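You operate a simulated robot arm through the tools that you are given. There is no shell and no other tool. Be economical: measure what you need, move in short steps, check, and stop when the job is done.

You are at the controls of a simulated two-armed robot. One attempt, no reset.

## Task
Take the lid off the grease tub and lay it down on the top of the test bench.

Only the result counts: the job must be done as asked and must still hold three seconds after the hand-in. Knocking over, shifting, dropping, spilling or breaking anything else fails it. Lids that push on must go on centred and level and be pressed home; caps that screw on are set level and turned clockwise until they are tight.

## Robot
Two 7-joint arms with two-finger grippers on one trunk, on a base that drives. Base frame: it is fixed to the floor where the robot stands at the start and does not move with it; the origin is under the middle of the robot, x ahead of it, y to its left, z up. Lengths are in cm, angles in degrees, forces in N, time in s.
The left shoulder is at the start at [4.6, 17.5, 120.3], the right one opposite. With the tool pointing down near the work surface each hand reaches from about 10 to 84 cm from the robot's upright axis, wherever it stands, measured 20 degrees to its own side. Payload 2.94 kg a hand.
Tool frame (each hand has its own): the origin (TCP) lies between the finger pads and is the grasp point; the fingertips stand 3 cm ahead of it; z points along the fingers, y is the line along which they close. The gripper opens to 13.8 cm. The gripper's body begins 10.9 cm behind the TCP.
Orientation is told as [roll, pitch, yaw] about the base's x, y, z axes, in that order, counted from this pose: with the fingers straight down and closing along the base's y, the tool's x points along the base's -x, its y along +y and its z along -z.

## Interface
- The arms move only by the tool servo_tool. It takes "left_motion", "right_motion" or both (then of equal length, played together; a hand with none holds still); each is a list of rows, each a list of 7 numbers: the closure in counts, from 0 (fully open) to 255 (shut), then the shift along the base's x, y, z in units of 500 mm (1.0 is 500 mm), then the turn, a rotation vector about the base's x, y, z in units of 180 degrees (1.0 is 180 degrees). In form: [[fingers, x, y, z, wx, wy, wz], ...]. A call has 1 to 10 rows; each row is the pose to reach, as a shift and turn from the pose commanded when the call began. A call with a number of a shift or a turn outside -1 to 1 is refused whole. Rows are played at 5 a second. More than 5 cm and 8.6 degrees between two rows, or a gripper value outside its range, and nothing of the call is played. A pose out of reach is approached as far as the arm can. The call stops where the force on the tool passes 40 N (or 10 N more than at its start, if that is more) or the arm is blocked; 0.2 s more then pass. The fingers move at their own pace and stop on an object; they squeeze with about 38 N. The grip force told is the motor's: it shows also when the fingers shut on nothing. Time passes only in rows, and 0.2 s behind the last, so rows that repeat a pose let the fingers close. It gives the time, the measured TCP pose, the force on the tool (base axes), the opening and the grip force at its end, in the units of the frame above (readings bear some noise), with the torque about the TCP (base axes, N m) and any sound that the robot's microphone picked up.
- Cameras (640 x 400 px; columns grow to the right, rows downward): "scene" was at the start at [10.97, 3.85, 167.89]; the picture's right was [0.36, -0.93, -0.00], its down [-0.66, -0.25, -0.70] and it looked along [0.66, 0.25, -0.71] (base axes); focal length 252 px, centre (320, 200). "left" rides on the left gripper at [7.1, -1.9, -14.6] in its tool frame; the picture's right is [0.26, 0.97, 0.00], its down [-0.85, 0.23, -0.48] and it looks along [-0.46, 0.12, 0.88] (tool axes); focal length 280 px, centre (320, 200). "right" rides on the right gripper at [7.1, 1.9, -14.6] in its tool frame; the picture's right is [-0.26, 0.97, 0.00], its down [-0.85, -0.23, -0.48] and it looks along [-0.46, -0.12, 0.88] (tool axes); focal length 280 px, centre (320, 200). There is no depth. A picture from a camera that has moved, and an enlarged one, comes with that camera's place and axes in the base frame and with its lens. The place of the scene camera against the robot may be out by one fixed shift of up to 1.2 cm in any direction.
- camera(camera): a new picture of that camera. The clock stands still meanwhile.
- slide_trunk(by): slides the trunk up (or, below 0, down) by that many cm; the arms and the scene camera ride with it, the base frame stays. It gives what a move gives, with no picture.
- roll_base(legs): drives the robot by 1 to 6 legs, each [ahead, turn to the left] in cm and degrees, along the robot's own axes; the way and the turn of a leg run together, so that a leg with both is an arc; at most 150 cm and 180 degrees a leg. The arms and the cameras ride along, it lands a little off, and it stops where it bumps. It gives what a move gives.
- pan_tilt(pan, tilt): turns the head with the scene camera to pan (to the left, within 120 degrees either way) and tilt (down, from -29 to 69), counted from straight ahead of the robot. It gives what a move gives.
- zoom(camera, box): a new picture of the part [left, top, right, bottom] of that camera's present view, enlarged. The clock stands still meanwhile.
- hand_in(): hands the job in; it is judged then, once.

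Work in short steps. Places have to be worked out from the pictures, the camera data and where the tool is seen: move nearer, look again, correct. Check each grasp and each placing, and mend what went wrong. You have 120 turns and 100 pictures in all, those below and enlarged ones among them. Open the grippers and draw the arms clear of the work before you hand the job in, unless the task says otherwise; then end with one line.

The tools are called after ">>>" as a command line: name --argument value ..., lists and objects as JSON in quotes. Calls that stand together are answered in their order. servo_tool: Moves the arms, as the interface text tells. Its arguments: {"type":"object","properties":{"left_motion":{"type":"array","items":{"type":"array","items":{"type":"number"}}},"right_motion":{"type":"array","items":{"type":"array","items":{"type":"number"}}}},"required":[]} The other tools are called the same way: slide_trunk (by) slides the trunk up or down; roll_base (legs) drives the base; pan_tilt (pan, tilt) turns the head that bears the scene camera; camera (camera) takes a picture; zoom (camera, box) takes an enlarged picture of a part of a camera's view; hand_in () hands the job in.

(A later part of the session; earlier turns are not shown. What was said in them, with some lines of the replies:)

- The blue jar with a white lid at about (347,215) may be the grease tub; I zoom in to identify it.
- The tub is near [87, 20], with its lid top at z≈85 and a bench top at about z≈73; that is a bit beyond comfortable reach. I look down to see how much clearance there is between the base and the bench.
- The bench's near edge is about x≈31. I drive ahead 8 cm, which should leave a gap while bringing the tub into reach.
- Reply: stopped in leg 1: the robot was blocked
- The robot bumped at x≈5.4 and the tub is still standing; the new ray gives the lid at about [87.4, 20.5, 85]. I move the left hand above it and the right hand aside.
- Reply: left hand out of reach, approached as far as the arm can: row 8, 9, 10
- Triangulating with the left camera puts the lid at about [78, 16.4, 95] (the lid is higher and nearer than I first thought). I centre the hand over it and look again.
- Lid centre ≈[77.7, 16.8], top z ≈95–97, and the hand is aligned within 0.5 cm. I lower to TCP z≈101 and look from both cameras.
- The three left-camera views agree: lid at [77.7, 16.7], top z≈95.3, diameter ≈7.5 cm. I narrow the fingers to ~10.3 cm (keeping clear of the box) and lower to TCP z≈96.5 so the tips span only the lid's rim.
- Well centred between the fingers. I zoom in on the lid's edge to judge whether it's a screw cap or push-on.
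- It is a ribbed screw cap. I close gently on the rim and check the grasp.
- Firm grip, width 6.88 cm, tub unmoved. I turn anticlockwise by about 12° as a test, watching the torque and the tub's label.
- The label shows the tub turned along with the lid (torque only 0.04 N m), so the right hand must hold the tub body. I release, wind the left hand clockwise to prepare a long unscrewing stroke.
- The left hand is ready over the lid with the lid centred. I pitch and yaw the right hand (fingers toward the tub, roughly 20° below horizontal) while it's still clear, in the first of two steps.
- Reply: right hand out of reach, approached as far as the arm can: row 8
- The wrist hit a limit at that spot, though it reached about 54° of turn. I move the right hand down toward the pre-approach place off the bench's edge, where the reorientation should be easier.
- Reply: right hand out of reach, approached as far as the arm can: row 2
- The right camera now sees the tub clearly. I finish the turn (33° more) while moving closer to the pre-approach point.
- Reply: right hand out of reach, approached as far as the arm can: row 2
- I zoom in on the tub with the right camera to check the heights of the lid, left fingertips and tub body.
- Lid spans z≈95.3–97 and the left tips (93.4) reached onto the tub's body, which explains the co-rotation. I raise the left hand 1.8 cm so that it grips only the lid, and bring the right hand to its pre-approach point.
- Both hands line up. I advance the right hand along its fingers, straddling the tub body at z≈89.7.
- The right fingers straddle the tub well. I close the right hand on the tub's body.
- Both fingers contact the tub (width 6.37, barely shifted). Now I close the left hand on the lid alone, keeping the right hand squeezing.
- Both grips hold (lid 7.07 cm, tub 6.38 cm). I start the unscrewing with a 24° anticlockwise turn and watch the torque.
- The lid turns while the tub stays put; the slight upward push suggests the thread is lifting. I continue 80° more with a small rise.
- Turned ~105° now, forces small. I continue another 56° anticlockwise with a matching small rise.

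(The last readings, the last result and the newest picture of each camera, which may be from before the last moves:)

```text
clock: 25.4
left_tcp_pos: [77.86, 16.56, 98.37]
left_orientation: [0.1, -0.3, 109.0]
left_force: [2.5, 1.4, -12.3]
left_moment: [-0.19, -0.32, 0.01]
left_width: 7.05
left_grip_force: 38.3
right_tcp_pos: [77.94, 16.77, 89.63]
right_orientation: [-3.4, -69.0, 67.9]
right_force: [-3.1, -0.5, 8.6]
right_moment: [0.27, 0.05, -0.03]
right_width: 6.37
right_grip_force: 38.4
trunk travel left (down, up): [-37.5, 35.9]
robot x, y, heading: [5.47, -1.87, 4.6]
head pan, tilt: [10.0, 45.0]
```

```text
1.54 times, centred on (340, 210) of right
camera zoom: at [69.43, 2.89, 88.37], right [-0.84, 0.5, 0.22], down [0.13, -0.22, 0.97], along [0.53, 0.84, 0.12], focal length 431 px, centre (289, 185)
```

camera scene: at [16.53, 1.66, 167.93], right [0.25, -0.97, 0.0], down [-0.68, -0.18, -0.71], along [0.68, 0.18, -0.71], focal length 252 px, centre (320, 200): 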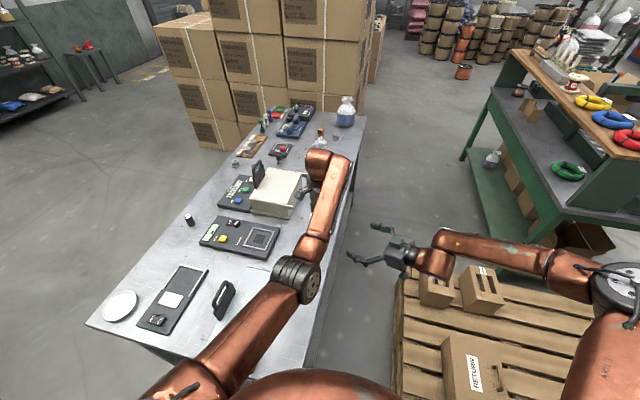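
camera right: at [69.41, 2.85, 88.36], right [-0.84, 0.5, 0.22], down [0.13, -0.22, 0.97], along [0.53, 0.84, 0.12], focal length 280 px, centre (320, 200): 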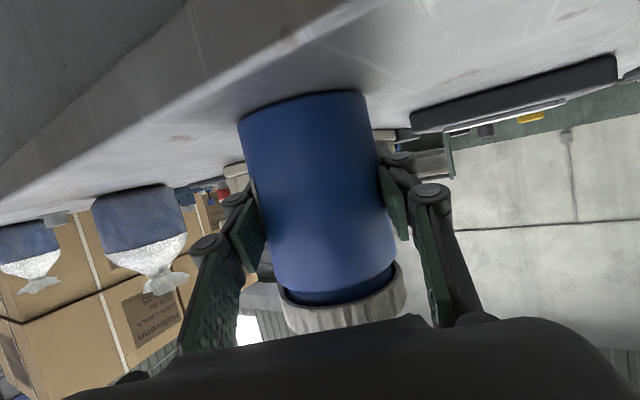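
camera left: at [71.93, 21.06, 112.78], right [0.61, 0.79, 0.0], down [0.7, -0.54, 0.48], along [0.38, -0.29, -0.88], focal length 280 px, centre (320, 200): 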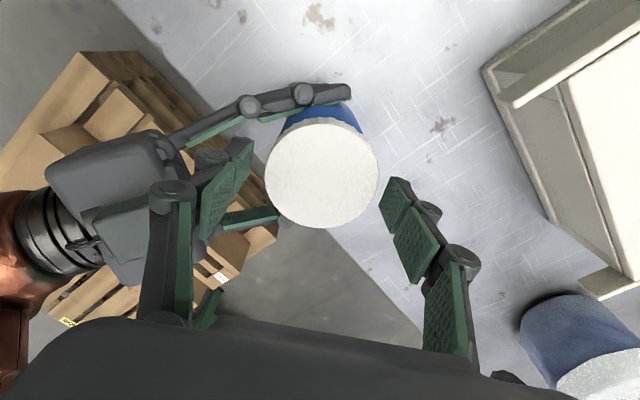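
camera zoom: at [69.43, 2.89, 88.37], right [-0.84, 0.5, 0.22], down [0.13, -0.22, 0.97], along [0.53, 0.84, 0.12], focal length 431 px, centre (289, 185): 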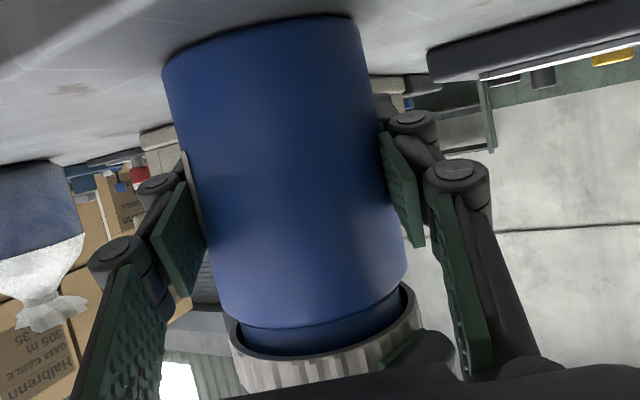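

The lid is still threaded (12 N pull), so I've risen a bit too fast; I keep turning without rising.

>>> servo_tool --left_motion '[[255, 0, 0, 0, 0, 0, 0.045], [255, 0, 0, 0, 0, 0, 0.09], [255, 0, 0, 0, 0, 0, 0.135], [255, 0, 0, 0, 0, 0, 0.18], [255, 0, 0, 0, 0, 0, 0.225], [255, 0, 0, 0, 0, 0, 0.27]]'

>>> zoom --camera "right" --box '[200, 80, 480, 340]'

```text
clock: 26.8
left_tcp_pos: [77.79, 16.61, 98.56]
left_orientation: [0.0, -0.2, 157.7]
left_force: [11.5, 4.9, -17.5]
left_moment: [-0.09, -0.96, -0.05]
left_width: 7.04
left_grip_force: 37.9
right_tcp_pos: [77.86, 16.82, 89.61]
right_orientation: [-3.2, -69.0, 67.9]
right_force: [-11.0, -4.8, 13.2]
right_moment: [0.52, 0.0, -0.02]
right_width: 6.39
right_grip_force: 37.4
trunk travel left (down, up): [-37.5, 35.9]
robot x, y, heading: [5.23, -2.02, 4.6]
head pan, tilt: [10.0, 45.0]
```

```text
1.54 times, centred on (340, 210) of right
camera zoom: at [69.41, 2.91, 88.36], right [-0.84, 0.5, 0.23], down [0.13, -0.22, 0.97], along [0.53, 0.84, 0.12], focal length 431 px, centre (289, 185)
```

zoom: 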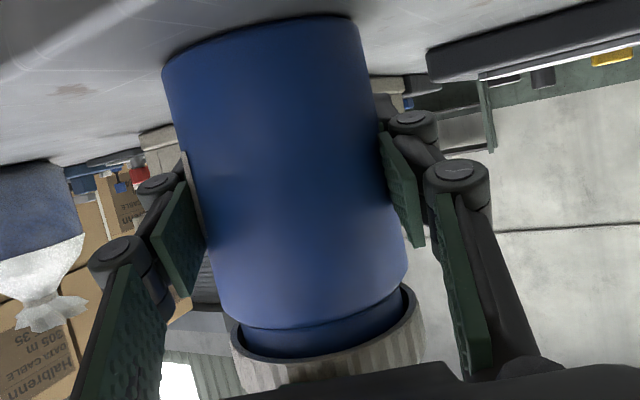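

The lid visibly rises. I ease the hand down 1 mm to relieve the pull and continue turning while the wrist allows.

>>> servo_tool --left_motion '[[255, 0, 0, -0.002, 0, 0, 0], [255, 0, 0, -0.002, 0, 0, 0.04], [255, 0, 0, -0.002, 0, 0, 0.08], [255, 0, 0, -0.002, 0, 0, 0.12], [255, 0, 0, -0.002, 0, 0, 0.16], [255, 0, 0, -0.002, 0, 0, 0.2]]'

>>> zoom --camera "right" --box '[200, 80, 480, 340]'

```text
clock: 28.2
left_tcp_pos: [76.5, 18.17, 98.28]
left_orientation: [0.0, 0.3, -175.4]
left_force: [-2.2, 0.1, 2.3]
left_moment: [0.64, 0.56, 0.0]
left_width: 7.05
left_grip_force: 37.9
left hand out of reach, approached as far as the arm can: row 5, 6
right_tcp_pos: [76.94, 17.51, 89.66]
right_orientation: [-3.0, -69.2, 68.6]
right_force: [-1.6, -4.1, 7.3]
right_moment: [-0.14, -0.18, 0.23]
right_width: 6.31
right_grip_force: 37.8
trunk travel left (down, up): [-37.5, 35.9]
robot x, y, heading: [5.48, -2.01, 4.5]
head pan, tilt: [10.0, 45.0]
stopped in row 6 (left hand): the force on the tool passed its limit at 79 N (the readings are from after the stop); the commanded pose is now the measured one
```

```text
1.54 times, centred on (340, 210) of right
camera zoom: at [68.81, 3.4, 88.32], right [-0.85, 0.48, 0.23], down [0.14, -0.22, 0.97], along [0.52, 0.85, 0.12], focal length 431 px, centre (289, 185)
```

zoom: 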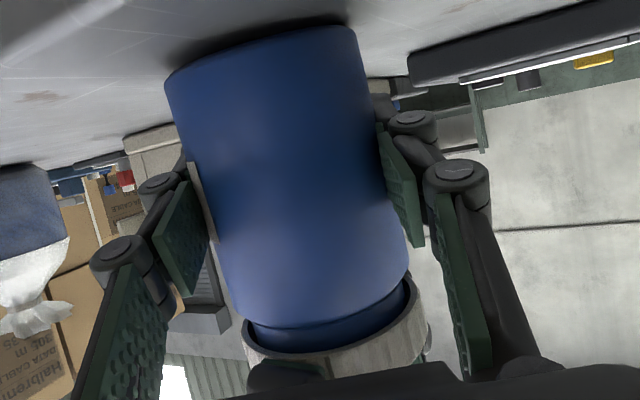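

The left wrist hit its limit and dragged the tub about 1 cm. I open the left hand to relieve it and check before putting the tub back in place.

>>> servo_tool --left_motion '[[90, 0, 0, 0, 0, 0, 0], [90, 0, 0, 0, 0, 0, 0], [90, 0, 0, 0, 0, 0, 0]]'

>>> camera --camera "right"

>>> camera --camera "left"

```text
clock: 29.0
left_tcp_pos: [76.53, 18.05, 98.32]
left_orientation: [-0.1, 0.2, -175.4]
left_force: [0.3, 0.0, 0.7]
left_moment: [0.0, 0.01, 0.02]
left_width: 8.94
left_grip_force: 0.1
right_tcp_pos: [77.03, 17.38, 89.59]
right_orientation: [-2.7, -69.1, 68.3]
right_force: [2.6, 2.4, 7.3]
right_moment: [0.46, -0.05, -0.07]
right_width: 6.3
right_grip_force: 38.6
trunk travel left (down, up): [-37.5, 35.9]
robot x, y, heading: [5.58, -2.05, 4.5]
head pan, tilt: [10.0, 45.0]
```

```text
59 pictures are left
camera right: at [68.83, 3.39, 88.29], right [-0.85, 0.48, 0.23], down [0.14, -0.22, 0.97], along [0.52, 0.85, 0.12], focal length 280 px, centre (320, 200)
```

right: 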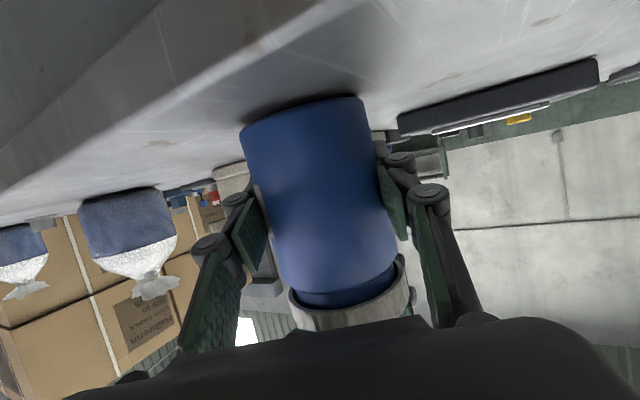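

```text
58 pictures are left
camera left: at [83.43, 20.5, 113.07], right [0.34, -0.94, 0.0], down [-0.83, -0.3, 0.47], along [-0.44, -0.16, -0.88], focal length 280 px, centre (320, 200)
```

left: 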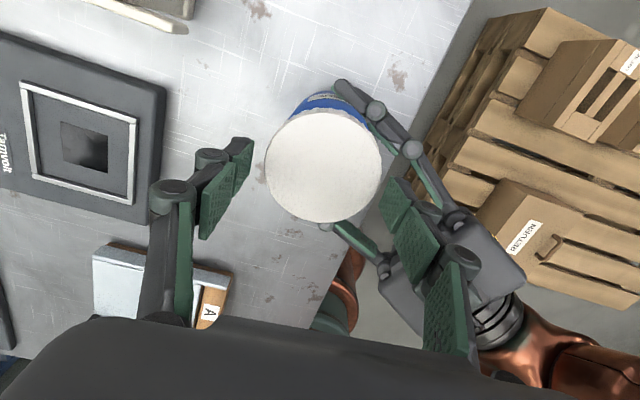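

The tub is tilted slightly in the right grip. I lift the left hand clear and begin unwinding it, and move the right hand back to where the tub stood.

>>> servo_tool --left_motion '[[90, 0, 0, 0.06, 0, 0, 0], [90, 0.01, -0.01, 0.1, 0, 0, 0], [90, 0.026, -0.029, 0.1, 0, 0, -0.045], [90, 0.026, -0.029, 0.1, 0, 0, -0.09], [90, 0.026, -0.029, 0.1, 0, 0, -0.135], [90, 0.026, -0.029, 0.1, 0, 0, -0.18], [90, 0.026, -0.029, 0.1, 0, 0, -0.225], [90, 0.026, -0.029, 0.1, 0, 0, -0.27], [90, 0.026, -0.029, 0.1, 0, 0, -0.315], [90, 0.026, -0.029, 0.1, 0, 0, -0.36]]' --right_motion '[[255, 0, 0, 0, 0, 0, 0], [255, 0, 0, 0, 0, 0, 0], [255, 0.004, -0.003, 0, 0, 0, 0], [255, 0.008, -0.006, 0, 0, 0, 0], [255, 0.012, -0.009, 0, 0, 0, 0], [255, 0.016, -0.012, 0, 0, 0, 0], [255, 0.018, -0.0135, 0, 0, 0, 0], [255, 0.018, -0.0135, 0, 0, 0, 0], [255, 0.018, -0.0135, 0, 0, 0, 0], [255, 0.018, -0.0135, 0, 0, 0, 0]]'

>>> camera --camera "right"

>>> camera --camera "left"

```text
clock: 31.2
left_tcp_pos: [77.83, 16.57, 103.41]
left_orientation: [-0.1, 0.4, 119.7]
left_force: [0.5, -0.8, -0.7]
left_moment: [-0.01, 0.03, -0.02]
left_width: 8.91
left_grip_force: 0.0
right_tcp_pos: [77.83, 16.68, 89.54]
right_orientation: [-2.7, -69.1, 68.3]
right_force: [-2.2, 2.4, 7.6]
right_moment: [0.48, 0.05, 0.01]
right_width: 6.3
right_grip_force: 37.2
trunk travel left (down, up): [-37.5, 35.9]
robot x, y, heading: [5.6, -2.03, 4.4]
head pan, tilt: [10.0, 45.0]
```

```text
57 pictures are left
camera right: at [69.69, 2.69, 88.27], right [-0.85, 0.48, 0.23], down [0.14, -0.22, 0.97], along [0.52, 0.85, 0.12], focal length 280 px, centre (320, 200)
```

right: 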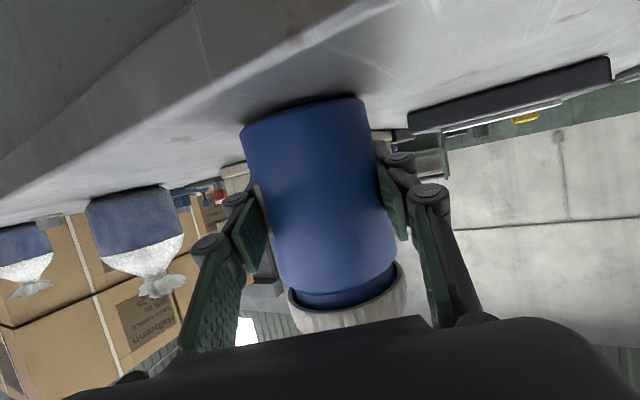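

```text
56 pictures are left
camera left: at [82.96, 11.44, 118.07], right [-0.71, -0.71, 0.0], down [-0.62, 0.63, 0.47], along [-0.33, 0.33, -0.88], focal length 280 px, centre (320, 200)
```

left: 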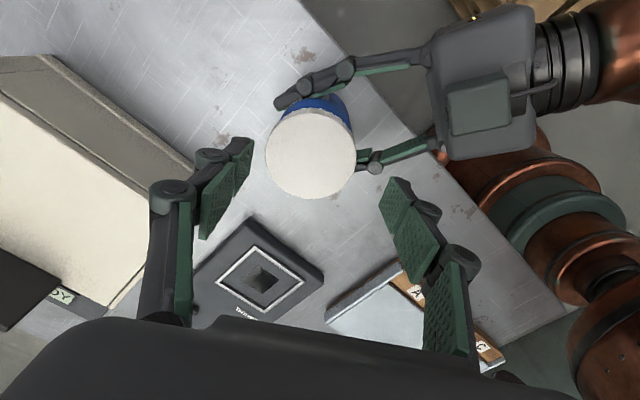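

The tub is back at its place but leaning slightly in the grip (lid about 0.6 cm off). I open the right fingers a little so it settles flat, then check.

>>> servo_tool --right_motion '[[125, 0, 0, 0, 0, 0, 0], [120, 0, 0, 0, 0, 0, 0], [115, 0, 0, 0, 0, 0, 0]]' --left_motion '[[90, 0, 0, 0, 0, 0, -0.04], [90, 0, 0, 0, 0, 0, -0.08], [90, 0, 0, 0, 0, 0, -0.12]]'

>>> camera --camera "right"

>>> camera --camera "left"

```text
clock: 32.0
left_tcp_pos: [77.87, 16.63, 103.37]
left_orientation: [0.0, 0.5, 98.1]
left_force: [0.5, -0.4, 0.0]
left_moment: [0.01, -0.01, -0.01]
left_width: 8.94
left_grip_force: 0.0
right_tcp_pos: [77.82, 16.75, 89.44]
right_orientation: [-2.6, -69.0, 68.2]
right_force: [-0.2, 0.8, -0.2]
right_moment: [0.04, -0.02, 0.01]
right_width: 7.57
right_grip_force: 0.0
trunk travel left (down, up): [-37.5, 35.9]
robot x, y, heading: [5.46, -2.0, 4.6]
head pan, tilt: [10.0, 45.0]
```

```text
55 pictures are left
camera right: at [69.74, 2.66, 88.18], right [-0.85, 0.48, 0.23], down [0.14, -0.22, 0.97], along [0.52, 0.85, 0.12], focal length 280 px, centre (320, 200)
```

right: 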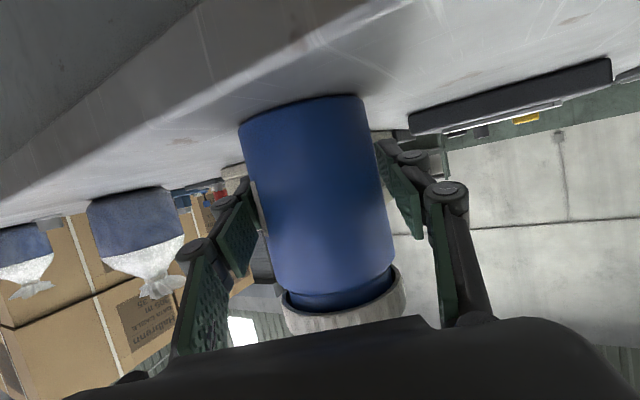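

```text
54 pictures are left
camera left: at [80.82, 9.94, 118.02], right [-0.92, -0.4, 0.0], down [-0.35, 0.81, 0.47], along [-0.19, 0.43, -0.88], focal length 280 px, centre (320, 200)
```

left: 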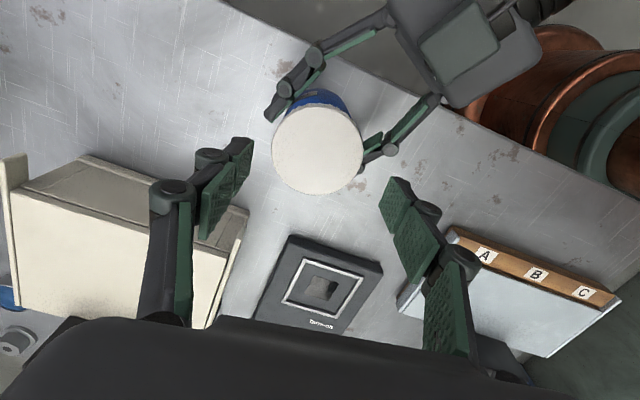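

The tub stands level again at its original place, lid centred under the left hand. I re-close the right hand and unwind the left.

>>> servo_tool --left_motion '[[90, 0, 0, 0, 0, 0, -0.045], [90, 0, 0, 0, 0, 0, -0.09], [90, 0, 0, 0, 0, 0, -0.135], [90, 0, 0, 0, 0, 0, -0.18], [90, 0, 0, 0, 0, 0, -0.225], [90, 0, 0, 0, 0, 0, -0.27], [90, 0, 0, 0, 0, 0, -0.315], [90, 0, 0, 0, 0, 0, -0.36], [90, 0, 0, 0, 0, 0, -0.405], [90, 0, 0, 0, 0, 0, -0.45]]' --right_motion '[[125, 0, 0, 0, 0, 0, 0], [255, 0, 0, 0, 0, 0, 0], [255, 0, 0, 0, 0, 0, 0], [255, 0, 0, 0, 0, 0, 0], [255, 0, 0, 0, 0, 0, 0], [255, 0, 0, 0, 0, 0, 0], [255, 0, 0, 0, 0, 0, 0], [255, 0, 0, 0, 0, 0, 0], [255, 0, 0, 0, 0, 0, 0], [255, 0, 0, 0, 0, 0, 0]]'

>>> servo_tool --left_motion '[[90, 0, 0, 0, 0, 0, -0.045], [90, 0, 0, 0, 0, 0, -0.09], [90, 0, 0, 0, 0, 0, -0.135], [90, 0, 0, 0, 0, 0, -0.18], [90, 0, 0, 0, 0, 0, -0.225], [90, 0, 0, 0, 0, 0, -0.27], [90, 0, 0, 0, 0, 0, -0.315], [90, 0, 0, 0, 0, 0, -0.36], [90, 0, 0, 0, 0, 0, -0.405], [90, 0, 0, 0, 0, 0, -0.405]]'

>>> camera --camera "left"

>>> camera --camera "right"

```text
clock: 34.2
left_tcp_pos: [77.95, 16.51, 103.25]
left_orientation: [-0.1, 0.5, 17.1]
left_force: [-0.1, 0.4, 0.5]
left_moment: [-0.01, -0.02, 0.02]
left_width: 8.93
left_grip_force: 0.1
right_tcp_pos: [78.0, 16.73, 89.53]
right_orientation: [-2.7, -69.1, 68.2]
right_force: [1.0, -1.2, 0.9]
right_moment: [-0.02, 0.1, 0.03]
right_width: 6.28
right_grip_force: 37.6
trunk travel left (down, up): [-37.5, 35.9]
robot x, y, heading: [5.44, -1.81, 4.5]
head pan, tilt: [10.0, 45.0]
```

```text
clock: 36.4
left_tcp_pos: [77.84, 16.63, 103.26]
left_orientation: [-0.1, 0.3, -55.8]
left_force: [-0.3, 0.6, -0.9]
left_moment: [0.0, -0.01, 0.0]
left_width: 8.92
left_grip_force: 0.1
right_tcp_pos: [77.97, 16.73, 89.47]
right_orientation: [-2.6, -69.0, 68.2]
right_force: [0.7, -1.3, 2.5]
right_moment: [-0.01, 0.14, 0.01]
right_width: 6.32
right_grip_force: 38.0
trunk travel left (down, up): [-37.5, 35.9]
robot x, y, heading: [5.05, -2.09, 4.5]
head pan, tilt: [10.0, 45.0]
```

```text
53 pictures are left
camera left: at [72.42, 21.26, 118.07], right [0.65, 0.76, 0.0], down [0.67, -0.57, 0.47], along [0.36, -0.31, -0.88], focal length 280 px, centre (320, 200)
```

left: 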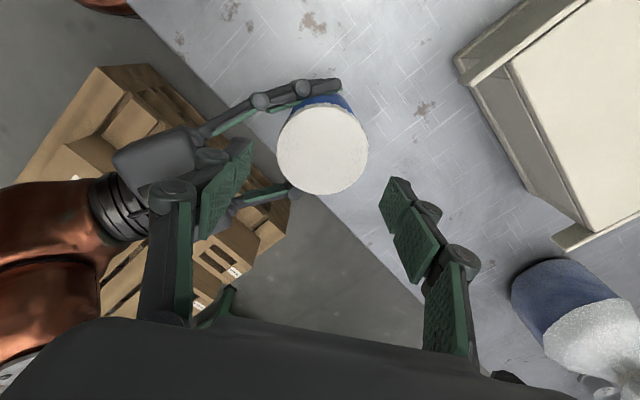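

```text
52 pictures are left
camera right: at [69.74, 2.67, 88.21], right [-0.85, 0.48, 0.23], down [0.14, -0.22, 0.97], along [0.52, 0.85, 0.12], focal length 280 px, centre (320, 200)
```

right: 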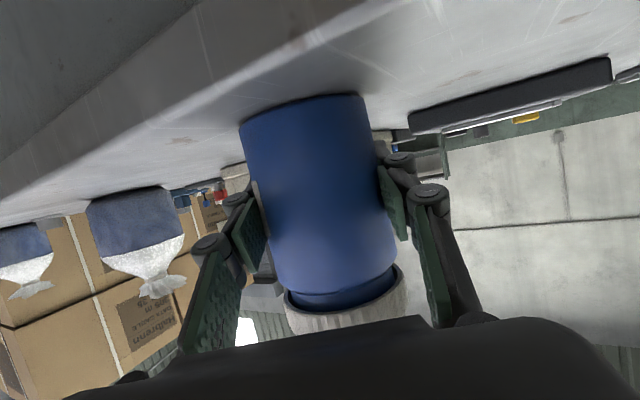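

Aligned again. I lower the left hand to the lid and close on it.

>>> servo_tool --left_motion '[[90, 0, 0.002, -0.05, 0, 0, 0], [90, 0, 0.002, -0.095, 0, 0, 0], [90, 0, 0.002, -0.095, 0, 0, 0], [255, 0, 0.002, -0.095, 0, 0, 0], [255, 0, 0.002, -0.095, 0, 0, 0], [255, 0, 0.002, -0.095, 0, 0, 0], [255, 0, 0.002, -0.095, 0, 0, 0]]'

>>> servo_tool --left_motion '[[255, 0, 0, 0, 0, 0, 0.045], [255, 0, 0, 0.0005, 0, 0, 0.09], [255, 0, 0, 0.0005, 0, 0, 0.135], [255, 0, 0, 0.001, 0, 0, 0.18], [255, 0, 0, 0.001, 0, 0, 0.225], [255, 0, 0, 0.0015, 0, 0, 0.27], [255, 0, 0, 0.0015, 0, 0, 0.315], [255, 0, 0, 0.002, 0, 0, 0.36], [255, 0, 0, 0.002, 0, 0, 0.405], [255, 0, 0, 0.002, 0, 0, 0.45]]'

>>> camera --camera "right"

```text
clock: 38.0
left_tcp_pos: [77.94, 16.7, 98.81]
left_orientation: [-0.1, 0.3, -55.7]
left_force: [3.6, 0.9, 1.4]
left_moment: [0.03, -0.17, 0.02]
left_width: 7.06
left_grip_force: 38.2
right_tcp_pos: [77.95, 16.67, 89.48]
right_orientation: [-2.6, -69.2, 68.2]
right_force: [-1.8, -1.1, 2.9]
right_moment: [0.13, 0.05, 0.01]
right_width: 6.29
right_grip_force: 38.1
trunk travel left (down, up): [-37.5, 35.9]
robot x, y, heading: [5.46, -1.76, 4.6]
head pan, tilt: [10.0, 45.0]
```

```text
clock: 40.2
left_tcp_pos: [77.84, 16.68, 98.78]
left_orientation: [0.1, 0.4, 25.5]
left_force: [1.1, 0.8, -0.1]
left_moment: [0.06, -0.04, -0.03]
left_width: 7.11
left_grip_force: 38.2
right_tcp_pos: [77.96, 16.73, 89.46]
right_orientation: [-2.6, -69.1, 68.2]
right_force: [-4.5, 0.3, 3.6]
right_moment: [0.07, 0.31, 0.07]
right_width: 6.28
right_grip_force: 38.1
trunk travel left (down, up): [-37.5, 35.9]
robot x, y, heading: [5.36, -1.96, 4.7]
head pan, tilt: [10.0, 45.0]
```

```text
51 pictures are left
camera right: at [69.7, 2.7, 88.23], right [-0.85, 0.48, 0.23], down [0.14, -0.22, 0.97], along [0.52, 0.85, 0.12], focal length 280 px, centre (320, 200)
```

right: 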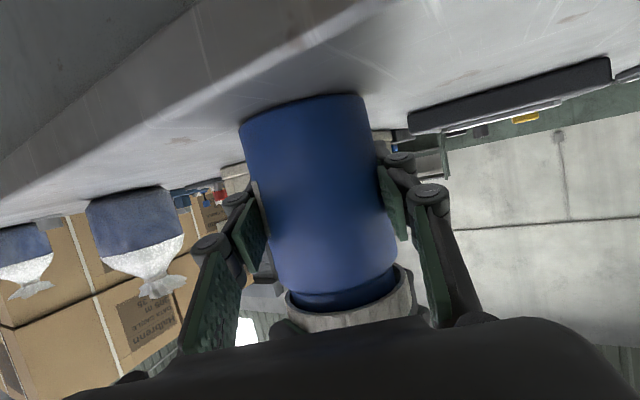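

Another 81° turned with low forces. I test with a small 3 mm lift to see if the thread is free.

>>> servo_tool --left_motion '[[255, 0, 0, 0.003, 0, 0, 0], [255, 0, 0, 0.006, 0, 0, 0]]'

```text
clock: 40.8
left_tcp_pos: [77.88, 16.62, 99.02]
left_orientation: [-0.2, 0.4, 25.3]
left_force: [-0.5, -0.5, -0.2]
left_moment: [0.0, 0.02, 0.0]
left_width: 7.08
left_grip_force: 37.9
right_tcp_pos: [78.03, 16.76, 89.54]
right_orientation: [-2.6, -69.1, 68.2]
right_force: [-1.8, 2.3, 3.1]
right_moment: [0.12, 0.33, -0.04]
right_width: 6.29
right_grip_force: 38.3
trunk travel left (down, up): [-37.5, 35.9]
robot x, y, heading: [5.36, -1.74, 4.5]
head pan, tilt: [10.0, 45.0]
```

No pull at all: the lid seems free. I lift it 4 cm and look.

>>> servo_tool --left_motion '[[255, 0, 0, 0.02, 0, 0, 0], [255, 0, 0, 0.04, 0, 0, 0], [255, 0, 0, 0.08, 0, 0, 0]]'

>>> camera --camera "right"

>>> camera --camera "left"

```text
clock: 41.6
left_tcp_pos: [77.83, 16.74, 103.29]
left_orientation: [-0.1, 0.5, 25.4]
left_force: [-0.1, -0.1, -1.1]
left_moment: [0.02, 0.01, 0.01]
left_width: 7.04
left_grip_force: 38.1
right_tcp_pos: [77.94, 16.7, 89.55]
right_orientation: [-2.7, -69.2, 68.2]
right_force: [-2.1, -1.0, 3.9]
right_moment: [0.07, 0.36, 0.06]
right_width: 6.26
right_grip_force: 38.3
trunk travel left (down, up): [-37.5, 35.9]
robot x, y, heading: [5.44, -1.34, 4.6]
head pan, tilt: [10.0, 45.0]
```

```text
50 pictures are left
camera right: at [69.73, 2.66, 88.23], right [-0.85, 0.48, 0.23], down [0.14, -0.22, 0.97], along [0.52, 0.85, 0.12], focal length 280 px, centre (320, 200)
```

right: 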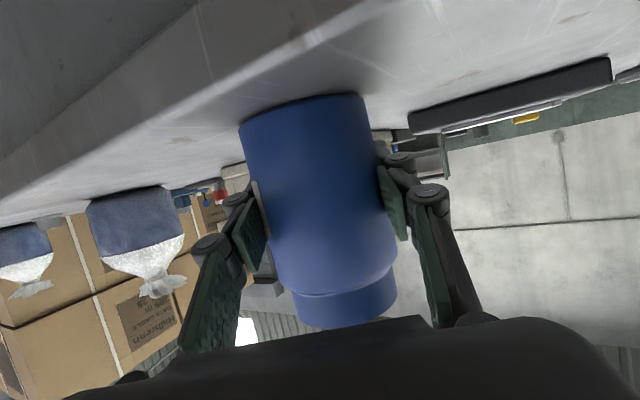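

```text
49 pictures are left
camera left: at [72.4, 11.97, 117.86], right [-0.65, 0.76, 0.0], down [0.67, 0.57, 0.47], along [0.36, 0.31, -0.88], focal length 280 px, centre (320, 200)
```

left: 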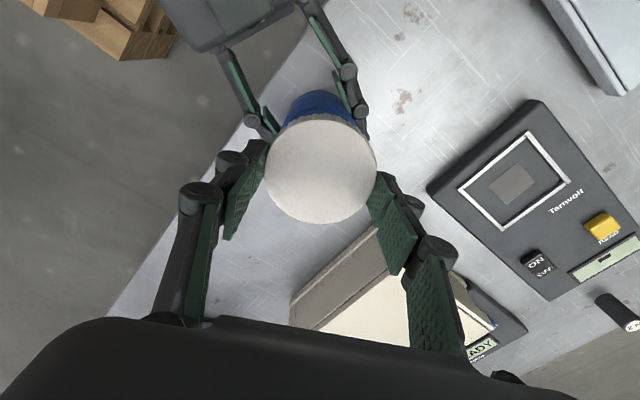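

The lid is off and the tub stands open. I release the tub with the right hand and back it out along its fingers, holding the lid above.

>>> servo_tool --right_motion '[[100, 0, 0, 0, 0, 0, 0], [0, 0, 0, 0, 0, 0, 0], [0, 0, 0, 0, 0, 0, 0], [0, 0, 0, 0, 0, 0, 0], [0, -0.028, -0.072, 0.028, 0, 0, 0], [0, -0.056, -0.144, 0.056, 0, 0, 0], [0, -0.083, -0.216, 0.083, 0, 0, 0], [0, -0.11, -0.3, 0.1, 0, 0, 0], [0, -0.13, -0.38, 0.1, 0, 0, 0]]'

>>> camera --camera "right"

>>> camera --camera "left"

```text
clock: 43.6
left_tcp_pos: [77.78, 16.58, 103.19]
left_orientation: [0.0, 0.2, 25.3]
left_force: [-0.1, 0.4, 0.2]
left_moment: [0.03, 0.01, 0.0]
left_width: 7.06
left_grip_force: 38.3
right_tcp_pos: [71.3, -2.38, 94.49]
right_orientation: [-2.6, -69.1, 68.1]
right_force: [-0.2, 0.6, 0.2]
right_moment: [0.0, -0.01, 0.0]
right_width: 13.79
right_grip_force: 0.2
trunk travel left (down, up): [-37.5, 35.9]
robot x, y, heading: [5.37, -1.94, 4.6]
head pan, tilt: [10.0, 45.0]
```

```text
48 pictures are left
camera right: at [63.14, -16.37, 93.21], right [-0.85, 0.48, 0.23], down [0.14, -0.22, 0.97], along [0.52, 0.85, 0.12], focal length 280 px, centre (320, 200)
```

right: 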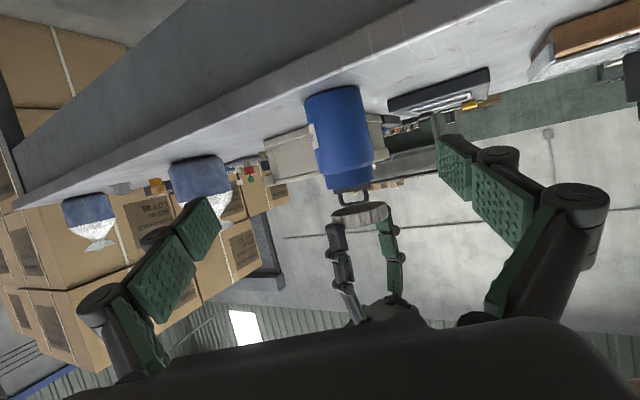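

```text
47 pictures are left
camera left: at [72.4, 11.85, 117.86], right [-0.65, 0.76, 0.0], down [0.67, 0.57, 0.47], along [0.36, 0.31, -0.88], focal length 280 px, centre (320, 200)
```

left: 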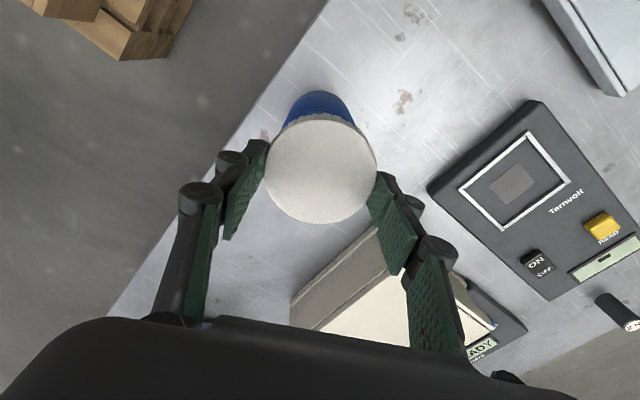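

The tub stands undisturbed. I zoom to see how far the lid extends below the left fingertips, for setting the placing height.

>>> zoom --camera "right" --box '[290, 160, 430, 300]'

```text
2.86 times, centred on (360, 230) of right
camera zoom: at [63.14, -16.37, 93.21], right [-0.85, 0.48, 0.23], down [0.14, -0.22, 0.97], along [0.52, 0.85, 0.12], focal length 801 px, centre (206, 114)
```

zoom: 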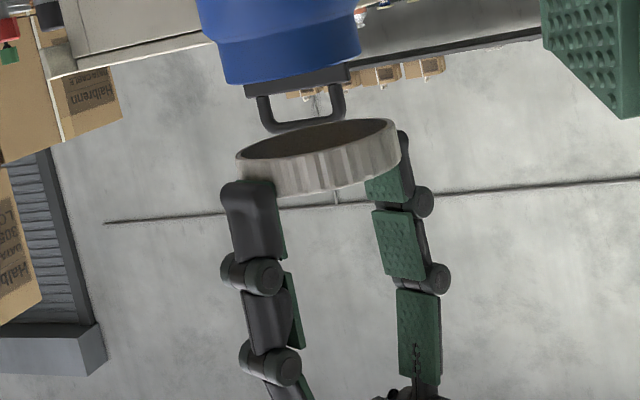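

Lid bottom is ≈0.7 cm below the fingertips. I carry it to the free spot near [66, 21] and lower to about 2 cm above the bench.

>>> servo_tool --left_motion '[[255, 0, 0, 0.02, 0, 0, 0], [255, -0.08, 0.03, 0.02, 0, 0, 0], [255, -0.16, 0.06, 0.02, 0, 0, 0], [255, -0.236, 0.088, 0.02, 0, 0, 0], [255, -0.236, 0.088, -0.06, 0, 0, 0], [255, -0.236, 0.088, -0.14, 0, 0, 0], [255, -0.236, 0.088, -0.22, 0, 0, 0], [255, -0.236, 0.088, -0.25, 0, 0, 0], [255, -0.236, 0.088, -0.25, 0, 0, 0]]'

>>> camera --camera "left"

>>> camera --camera "right"

```text
clock: 45.6
left_tcp_pos: [67.32, 21.55, 90.27]
left_orientation: [0.0, 0.5, 25.3]
left_force: [0.1, -0.4, 0.7]
left_moment: [0.02, 0.04, 0.04]
left_width: 7.05
left_grip_force: 38.4
left hand out of reach, approached as far as the arm can: row 4, 5, 6, 7, 8, 9
right_tcp_pos: [71.41, -2.36, 94.51]
right_orientation: [-2.5, -69.1, 68.1]
right_force: [0.2, -0.5, -0.3]
right_moment: [0.03, -0.01, -0.02]
right_width: 13.81
right_grip_force: 0.0
trunk travel left (down, up): [-37.5, 35.9]
robot x, y, heading: [5.51, -2.28, 4.6]
head pan, tilt: [10.0, 45.0]
```

```text
45 pictures are left
camera left: at [61.88, 16.81, 104.95], right [-0.65, 0.76, 0.0], down [0.67, 0.57, 0.47], along [0.36, 0.31, -0.88], focal length 280 px, centre (320, 200)
```

left: 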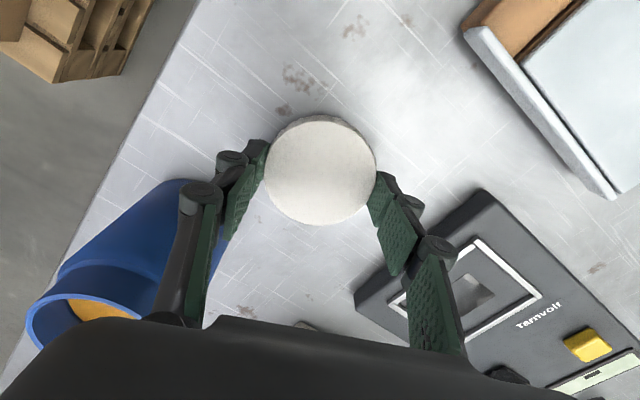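

```text
44 pictures are left
camera right: at [63.23, -16.31, 93.18], right [-0.85, 0.48, 0.23], down [0.14, -0.22, 0.97], along [0.52, 0.85, 0.12], focal length 280 px, centre (320, 200)
```

right: 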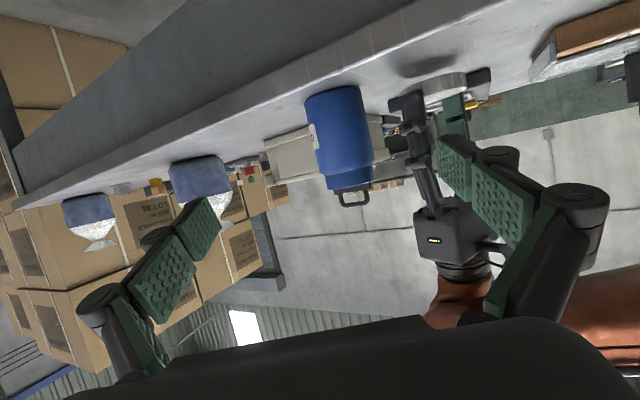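

The lid hovers just above the free spot. I lower slowly and watch the force.

>>> servo_tool --left_motion '[[255, 0.01, 0, -0.006, 0, 0, 0], [255, 0.01, 0, -0.012, 0, 0, 0], [255, 0.01, 0, -0.018, 0, 0, 0], [255, 0.01, 0, -0.024, 0, 0, 0]]'

>>> zoom --camera "right" --box '[360, 40, 520, 140]'

```text
clock: 46.6
left_tcp_pos: [67.77, 21.7, 88.93]
left_orientation: [0.0, 0.4, 25.3]
left_force: [0.3, -0.5, -0.2]
left_moment: [-0.01, -0.01, 0.0]
left_width: 7.06
left_grip_force: 37.7
right_tcp_pos: [71.44, -2.23, 94.49]
right_orientation: [-2.7, -69.1, 68.2]
right_force: [-0.4, 0.5, -0.8]
right_moment: [-0.01, 0.02, -0.01]
right_width: 13.81
right_grip_force: 0.1
trunk travel left (down, up): [-37.5, 35.9]
robot x, y, heading: [5.26, -2.08, 4.7]
head pan, tilt: [10.0, 45.0]
```

```text
4.00 times, centred on (440, 90) of right
camera zoom: at [63.2, -16.26, 93.21], right [-0.85, 0.48, 0.23], down [0.14, -0.22, 0.97], along [0.52, 0.85, 0.12], focal length 1122 px, centre (-160, 640)
```

zoom: 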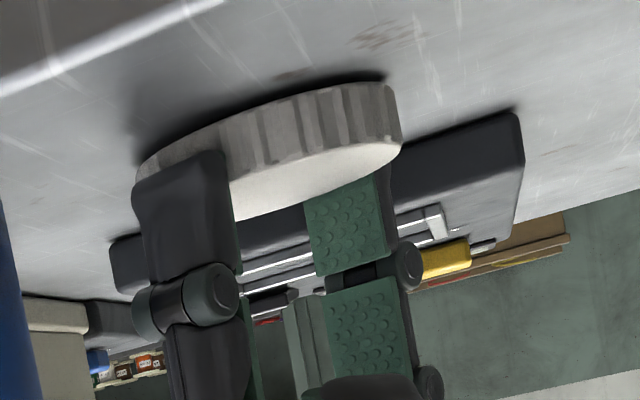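

Only a few millimetres remain. I lower in 1 mm rows.

>>> servo_tool --left_motion '[[255, 0, 0, -0.002, 0, 0, 0], [255, 0, 0, -0.004, 0, 0, 0], [255, 0, 0, -0.006, 0, 0, 0]]'

>>> zoom --camera "right" --box '[360, 40, 520, 140]'

```text
clock: 47.4
left_tcp_pos: [67.72, 21.71, 88.66]
left_orientation: [0.0, 0.4, 25.4]
left_force: [-1.1, 0.2, -0.4]
left_moment: [0.01, 0.01, 0.02]
left_width: 7.06
left_grip_force: 38.3
right_tcp_pos: [71.37, -2.23, 94.51]
right_orientation: [-2.6, -69.1, 68.3]
right_force: [0.1, -0.2, 0.0]
right_moment: [-0.01, -0.02, 0.01]
right_width: 13.8
right_grip_force: 0.0
trunk travel left (down, up): [-37.5, 35.9]
robot x, y, heading: [5.3, -1.92, 4.3]
head pan, tilt: [10.0, 45.0]
```

```text
4.00 times, centred on (440, 90) of right
camera zoom: at [63.2, -16.25, 93.21], right [-0.85, 0.48, 0.23], down [0.14, -0.22, 0.97], along [0.52, 0.85, 0.12], focal length 1122 px, centre (-160, 640)
```

zoom: 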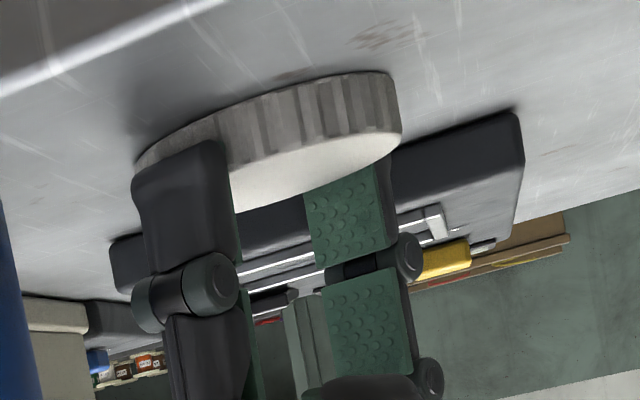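

Almost touching, no force yet. A little further down.

>>> servo_tool --left_motion '[[255, 0, 0, -0.002, 0, 0, 0], [255, 0, 0, -0.004, 0, 0, 0], [255, 0, 0, -0.005, 0, 0, 0]]'

```text
clock: 48.2
left_tcp_pos: [67.7, 21.67, 88.76]
left_orientation: [0.1, 0.2, 25.3]
left_force: [-0.2, 0.0, 15.1]
left_moment: [-0.27, 0.51, 0.03]
left_width: 7.06
left_grip_force: 37.4
right_tcp_pos: [71.34, -2.2, 94.68]
right_orientation: [-2.7, -69.0, 68.3]
right_force: [0.3, -0.6, -0.8]
right_moment: [-0.03, -0.04, 0.0]
right_width: 13.79
right_grip_force: 0.1
trunk travel left (down, up): [-37.5, 35.9]
robot x, y, heading: [5.53, -2.12, 4.5]
head pan, tilt: [10.0, 45.0]
```

The lid now bears on the bench (15 N). I open the left fingers moderately, wait, then lift straight up.

>>> servo_tool --left_motion '[[120, 0, 0, 0.002, 0, 0, 0], [85, 0, 0, 0.002, 0, 0, 0], [85, 0, 0, 0.002, 0, 0, 0], [85, 0, 0, 0.04, 0, 0, 0], [85, 0, 0, 0.12, 0, 0, 0], [85, 0, 0, 0.2, 0, 0, 0], [85, 0, 0, 0.28, 0, 0, 0]]'

>>> camera --camera "left"

>>> camera --camera "right"

```text
clock: 49.8
left_tcp_pos: [68.79, 21.97, 102.46]
left_orientation: [0.1, 0.4, 25.3]
left_force: [-0.3, 0.3, -0.5]
left_moment: [0.0, -0.04, 0.0]
left_width: 9.22
left_grip_force: 0.1
left hand out of reach, approached as far as the arm can: row 6, 7
right_tcp_pos: [71.32, -2.29, 94.56]
right_orientation: [-2.6, -69.2, 68.2]
right_force: [0.4, -0.1, -0.5]
right_moment: [0.02, -0.03, -0.01]
right_width: 13.83
right_grip_force: 0.1
trunk travel left (down, up): [-37.5, 35.9]
robot x, y, heading: [5.63, -1.93, 4.2]
head pan, tilt: [10.0, 45.0]
```

```text
41 pictures are left
camera left: at [63.22, 17.09, 117.18], right [-0.65, 0.76, 0.0], down [0.67, 0.57, 0.47], along [0.36, 0.31, -0.88], focal length 280 px, centre (320, 200)
```

left: 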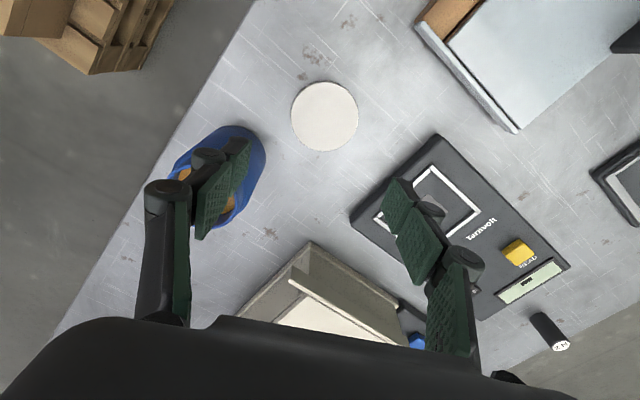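

```text
40 pictures are left
camera right: at [63.16, -16.29, 93.24], right [-0.85, 0.48, 0.23], down [0.14, -0.22, 0.97], along [0.52, 0.85, 0.12], focal length 280 px, centre (320, 200)
```

right: 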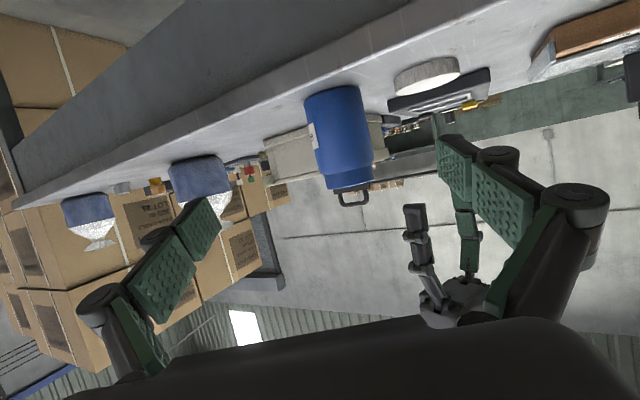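

The lid lies flat on the bench and the tub stands upright. I draw both arms clear and open the grippers.

>>> servo_tool --left_motion '[[85, 0.03, 0.03, 0.08, 0, 0, 0], [85, 0.05, 0.08, 0.14, 0, 0, 0], [0, 0.05, 0.14, 0.2, 0, 0, 0], [0, 0.05, 0.22, 0.24, 0, 0, 0], [0, 0.05, 0.3, 0.26, 0, 0, 0]]' --right_motion '[[0, 0, -0.05, 0.03, 0, 0, 0], [0, 0, -0.1, 0.06, 0, 0, 0], [0, 0, -0.15, 0.09, 0, 0, 0], [0, 0, -0.2, 0.12, 0, 0, 0], [0, 0, -0.2, 0.12, 0, 0, 0]]'

>>> camera --camera "left"

>>> camera --camera "scene"

```text
clock: 51.0
left_tcp_pos: [70.99, 37.22, 115.44]
left_orientation: [-0.1, 0.5, 25.4]
left_force: [-0.5, 0.5, 0.1]
left_moment: [-0.07, -0.01, -0.02]
left_width: 13.79
left_grip_force: 0.1
right_tcp_pos: [71.53, -12.05, 100.61]
right_orientation: [-2.4, -69.0, 68.2]
right_force: [-0.1, 0.9, -0.2]
right_moment: [-0.02, 0.0, 0.0]
right_width: 13.82
right_grip_force: 0.0
trunk travel left (down, up): [-37.5, 35.9]
robot x, y, heading: [5.38, -2.18, 4.4]
head pan, tilt: [10.0, 45.0]
```

```text
39 pictures are left
camera left: at [65.56, 32.48, 130.21], right [-0.65, 0.76, 0.0], down [0.67, 0.57, 0.47], along [0.36, 0.3, -0.88], focal length 280 px, centre (320, 200)
```

left: 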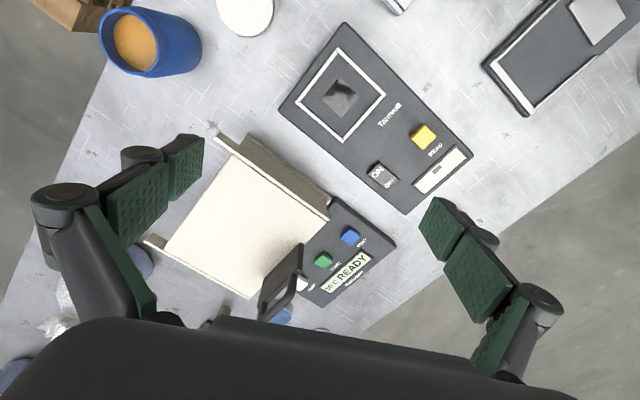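

```text
38 pictures are left
camera scene: at [16.72, 1.6, 167.91], right [0.25, -0.97, 0.0], down [-0.69, -0.18, -0.71], along [0.68, 0.18, -0.71], focal length 252 px, centre (320, 200)
```

scene: 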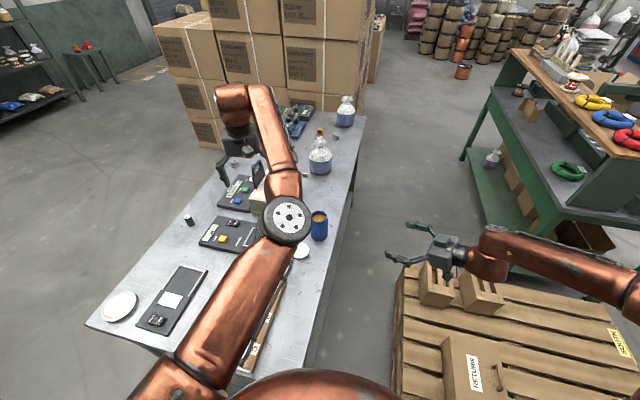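

The tub stands open and upright with grease visible. The lid lies flat on the bench, and both grippers are open and clear, so I hand in.

>>> hand_in

```text
The job is handed in.
```

The grease tub's lid is unscrewed and lying flat on the test bench, about 10 cm from the tub, and the job is handed in. The tub is open and upright. While I was unscrewing, the left wrist hit its limit and dragged the tub about 1 cm, so I moved it back to within a few millimetres of its spot. The base also bumped something, probably the bench, early on, but nothing looked moved.
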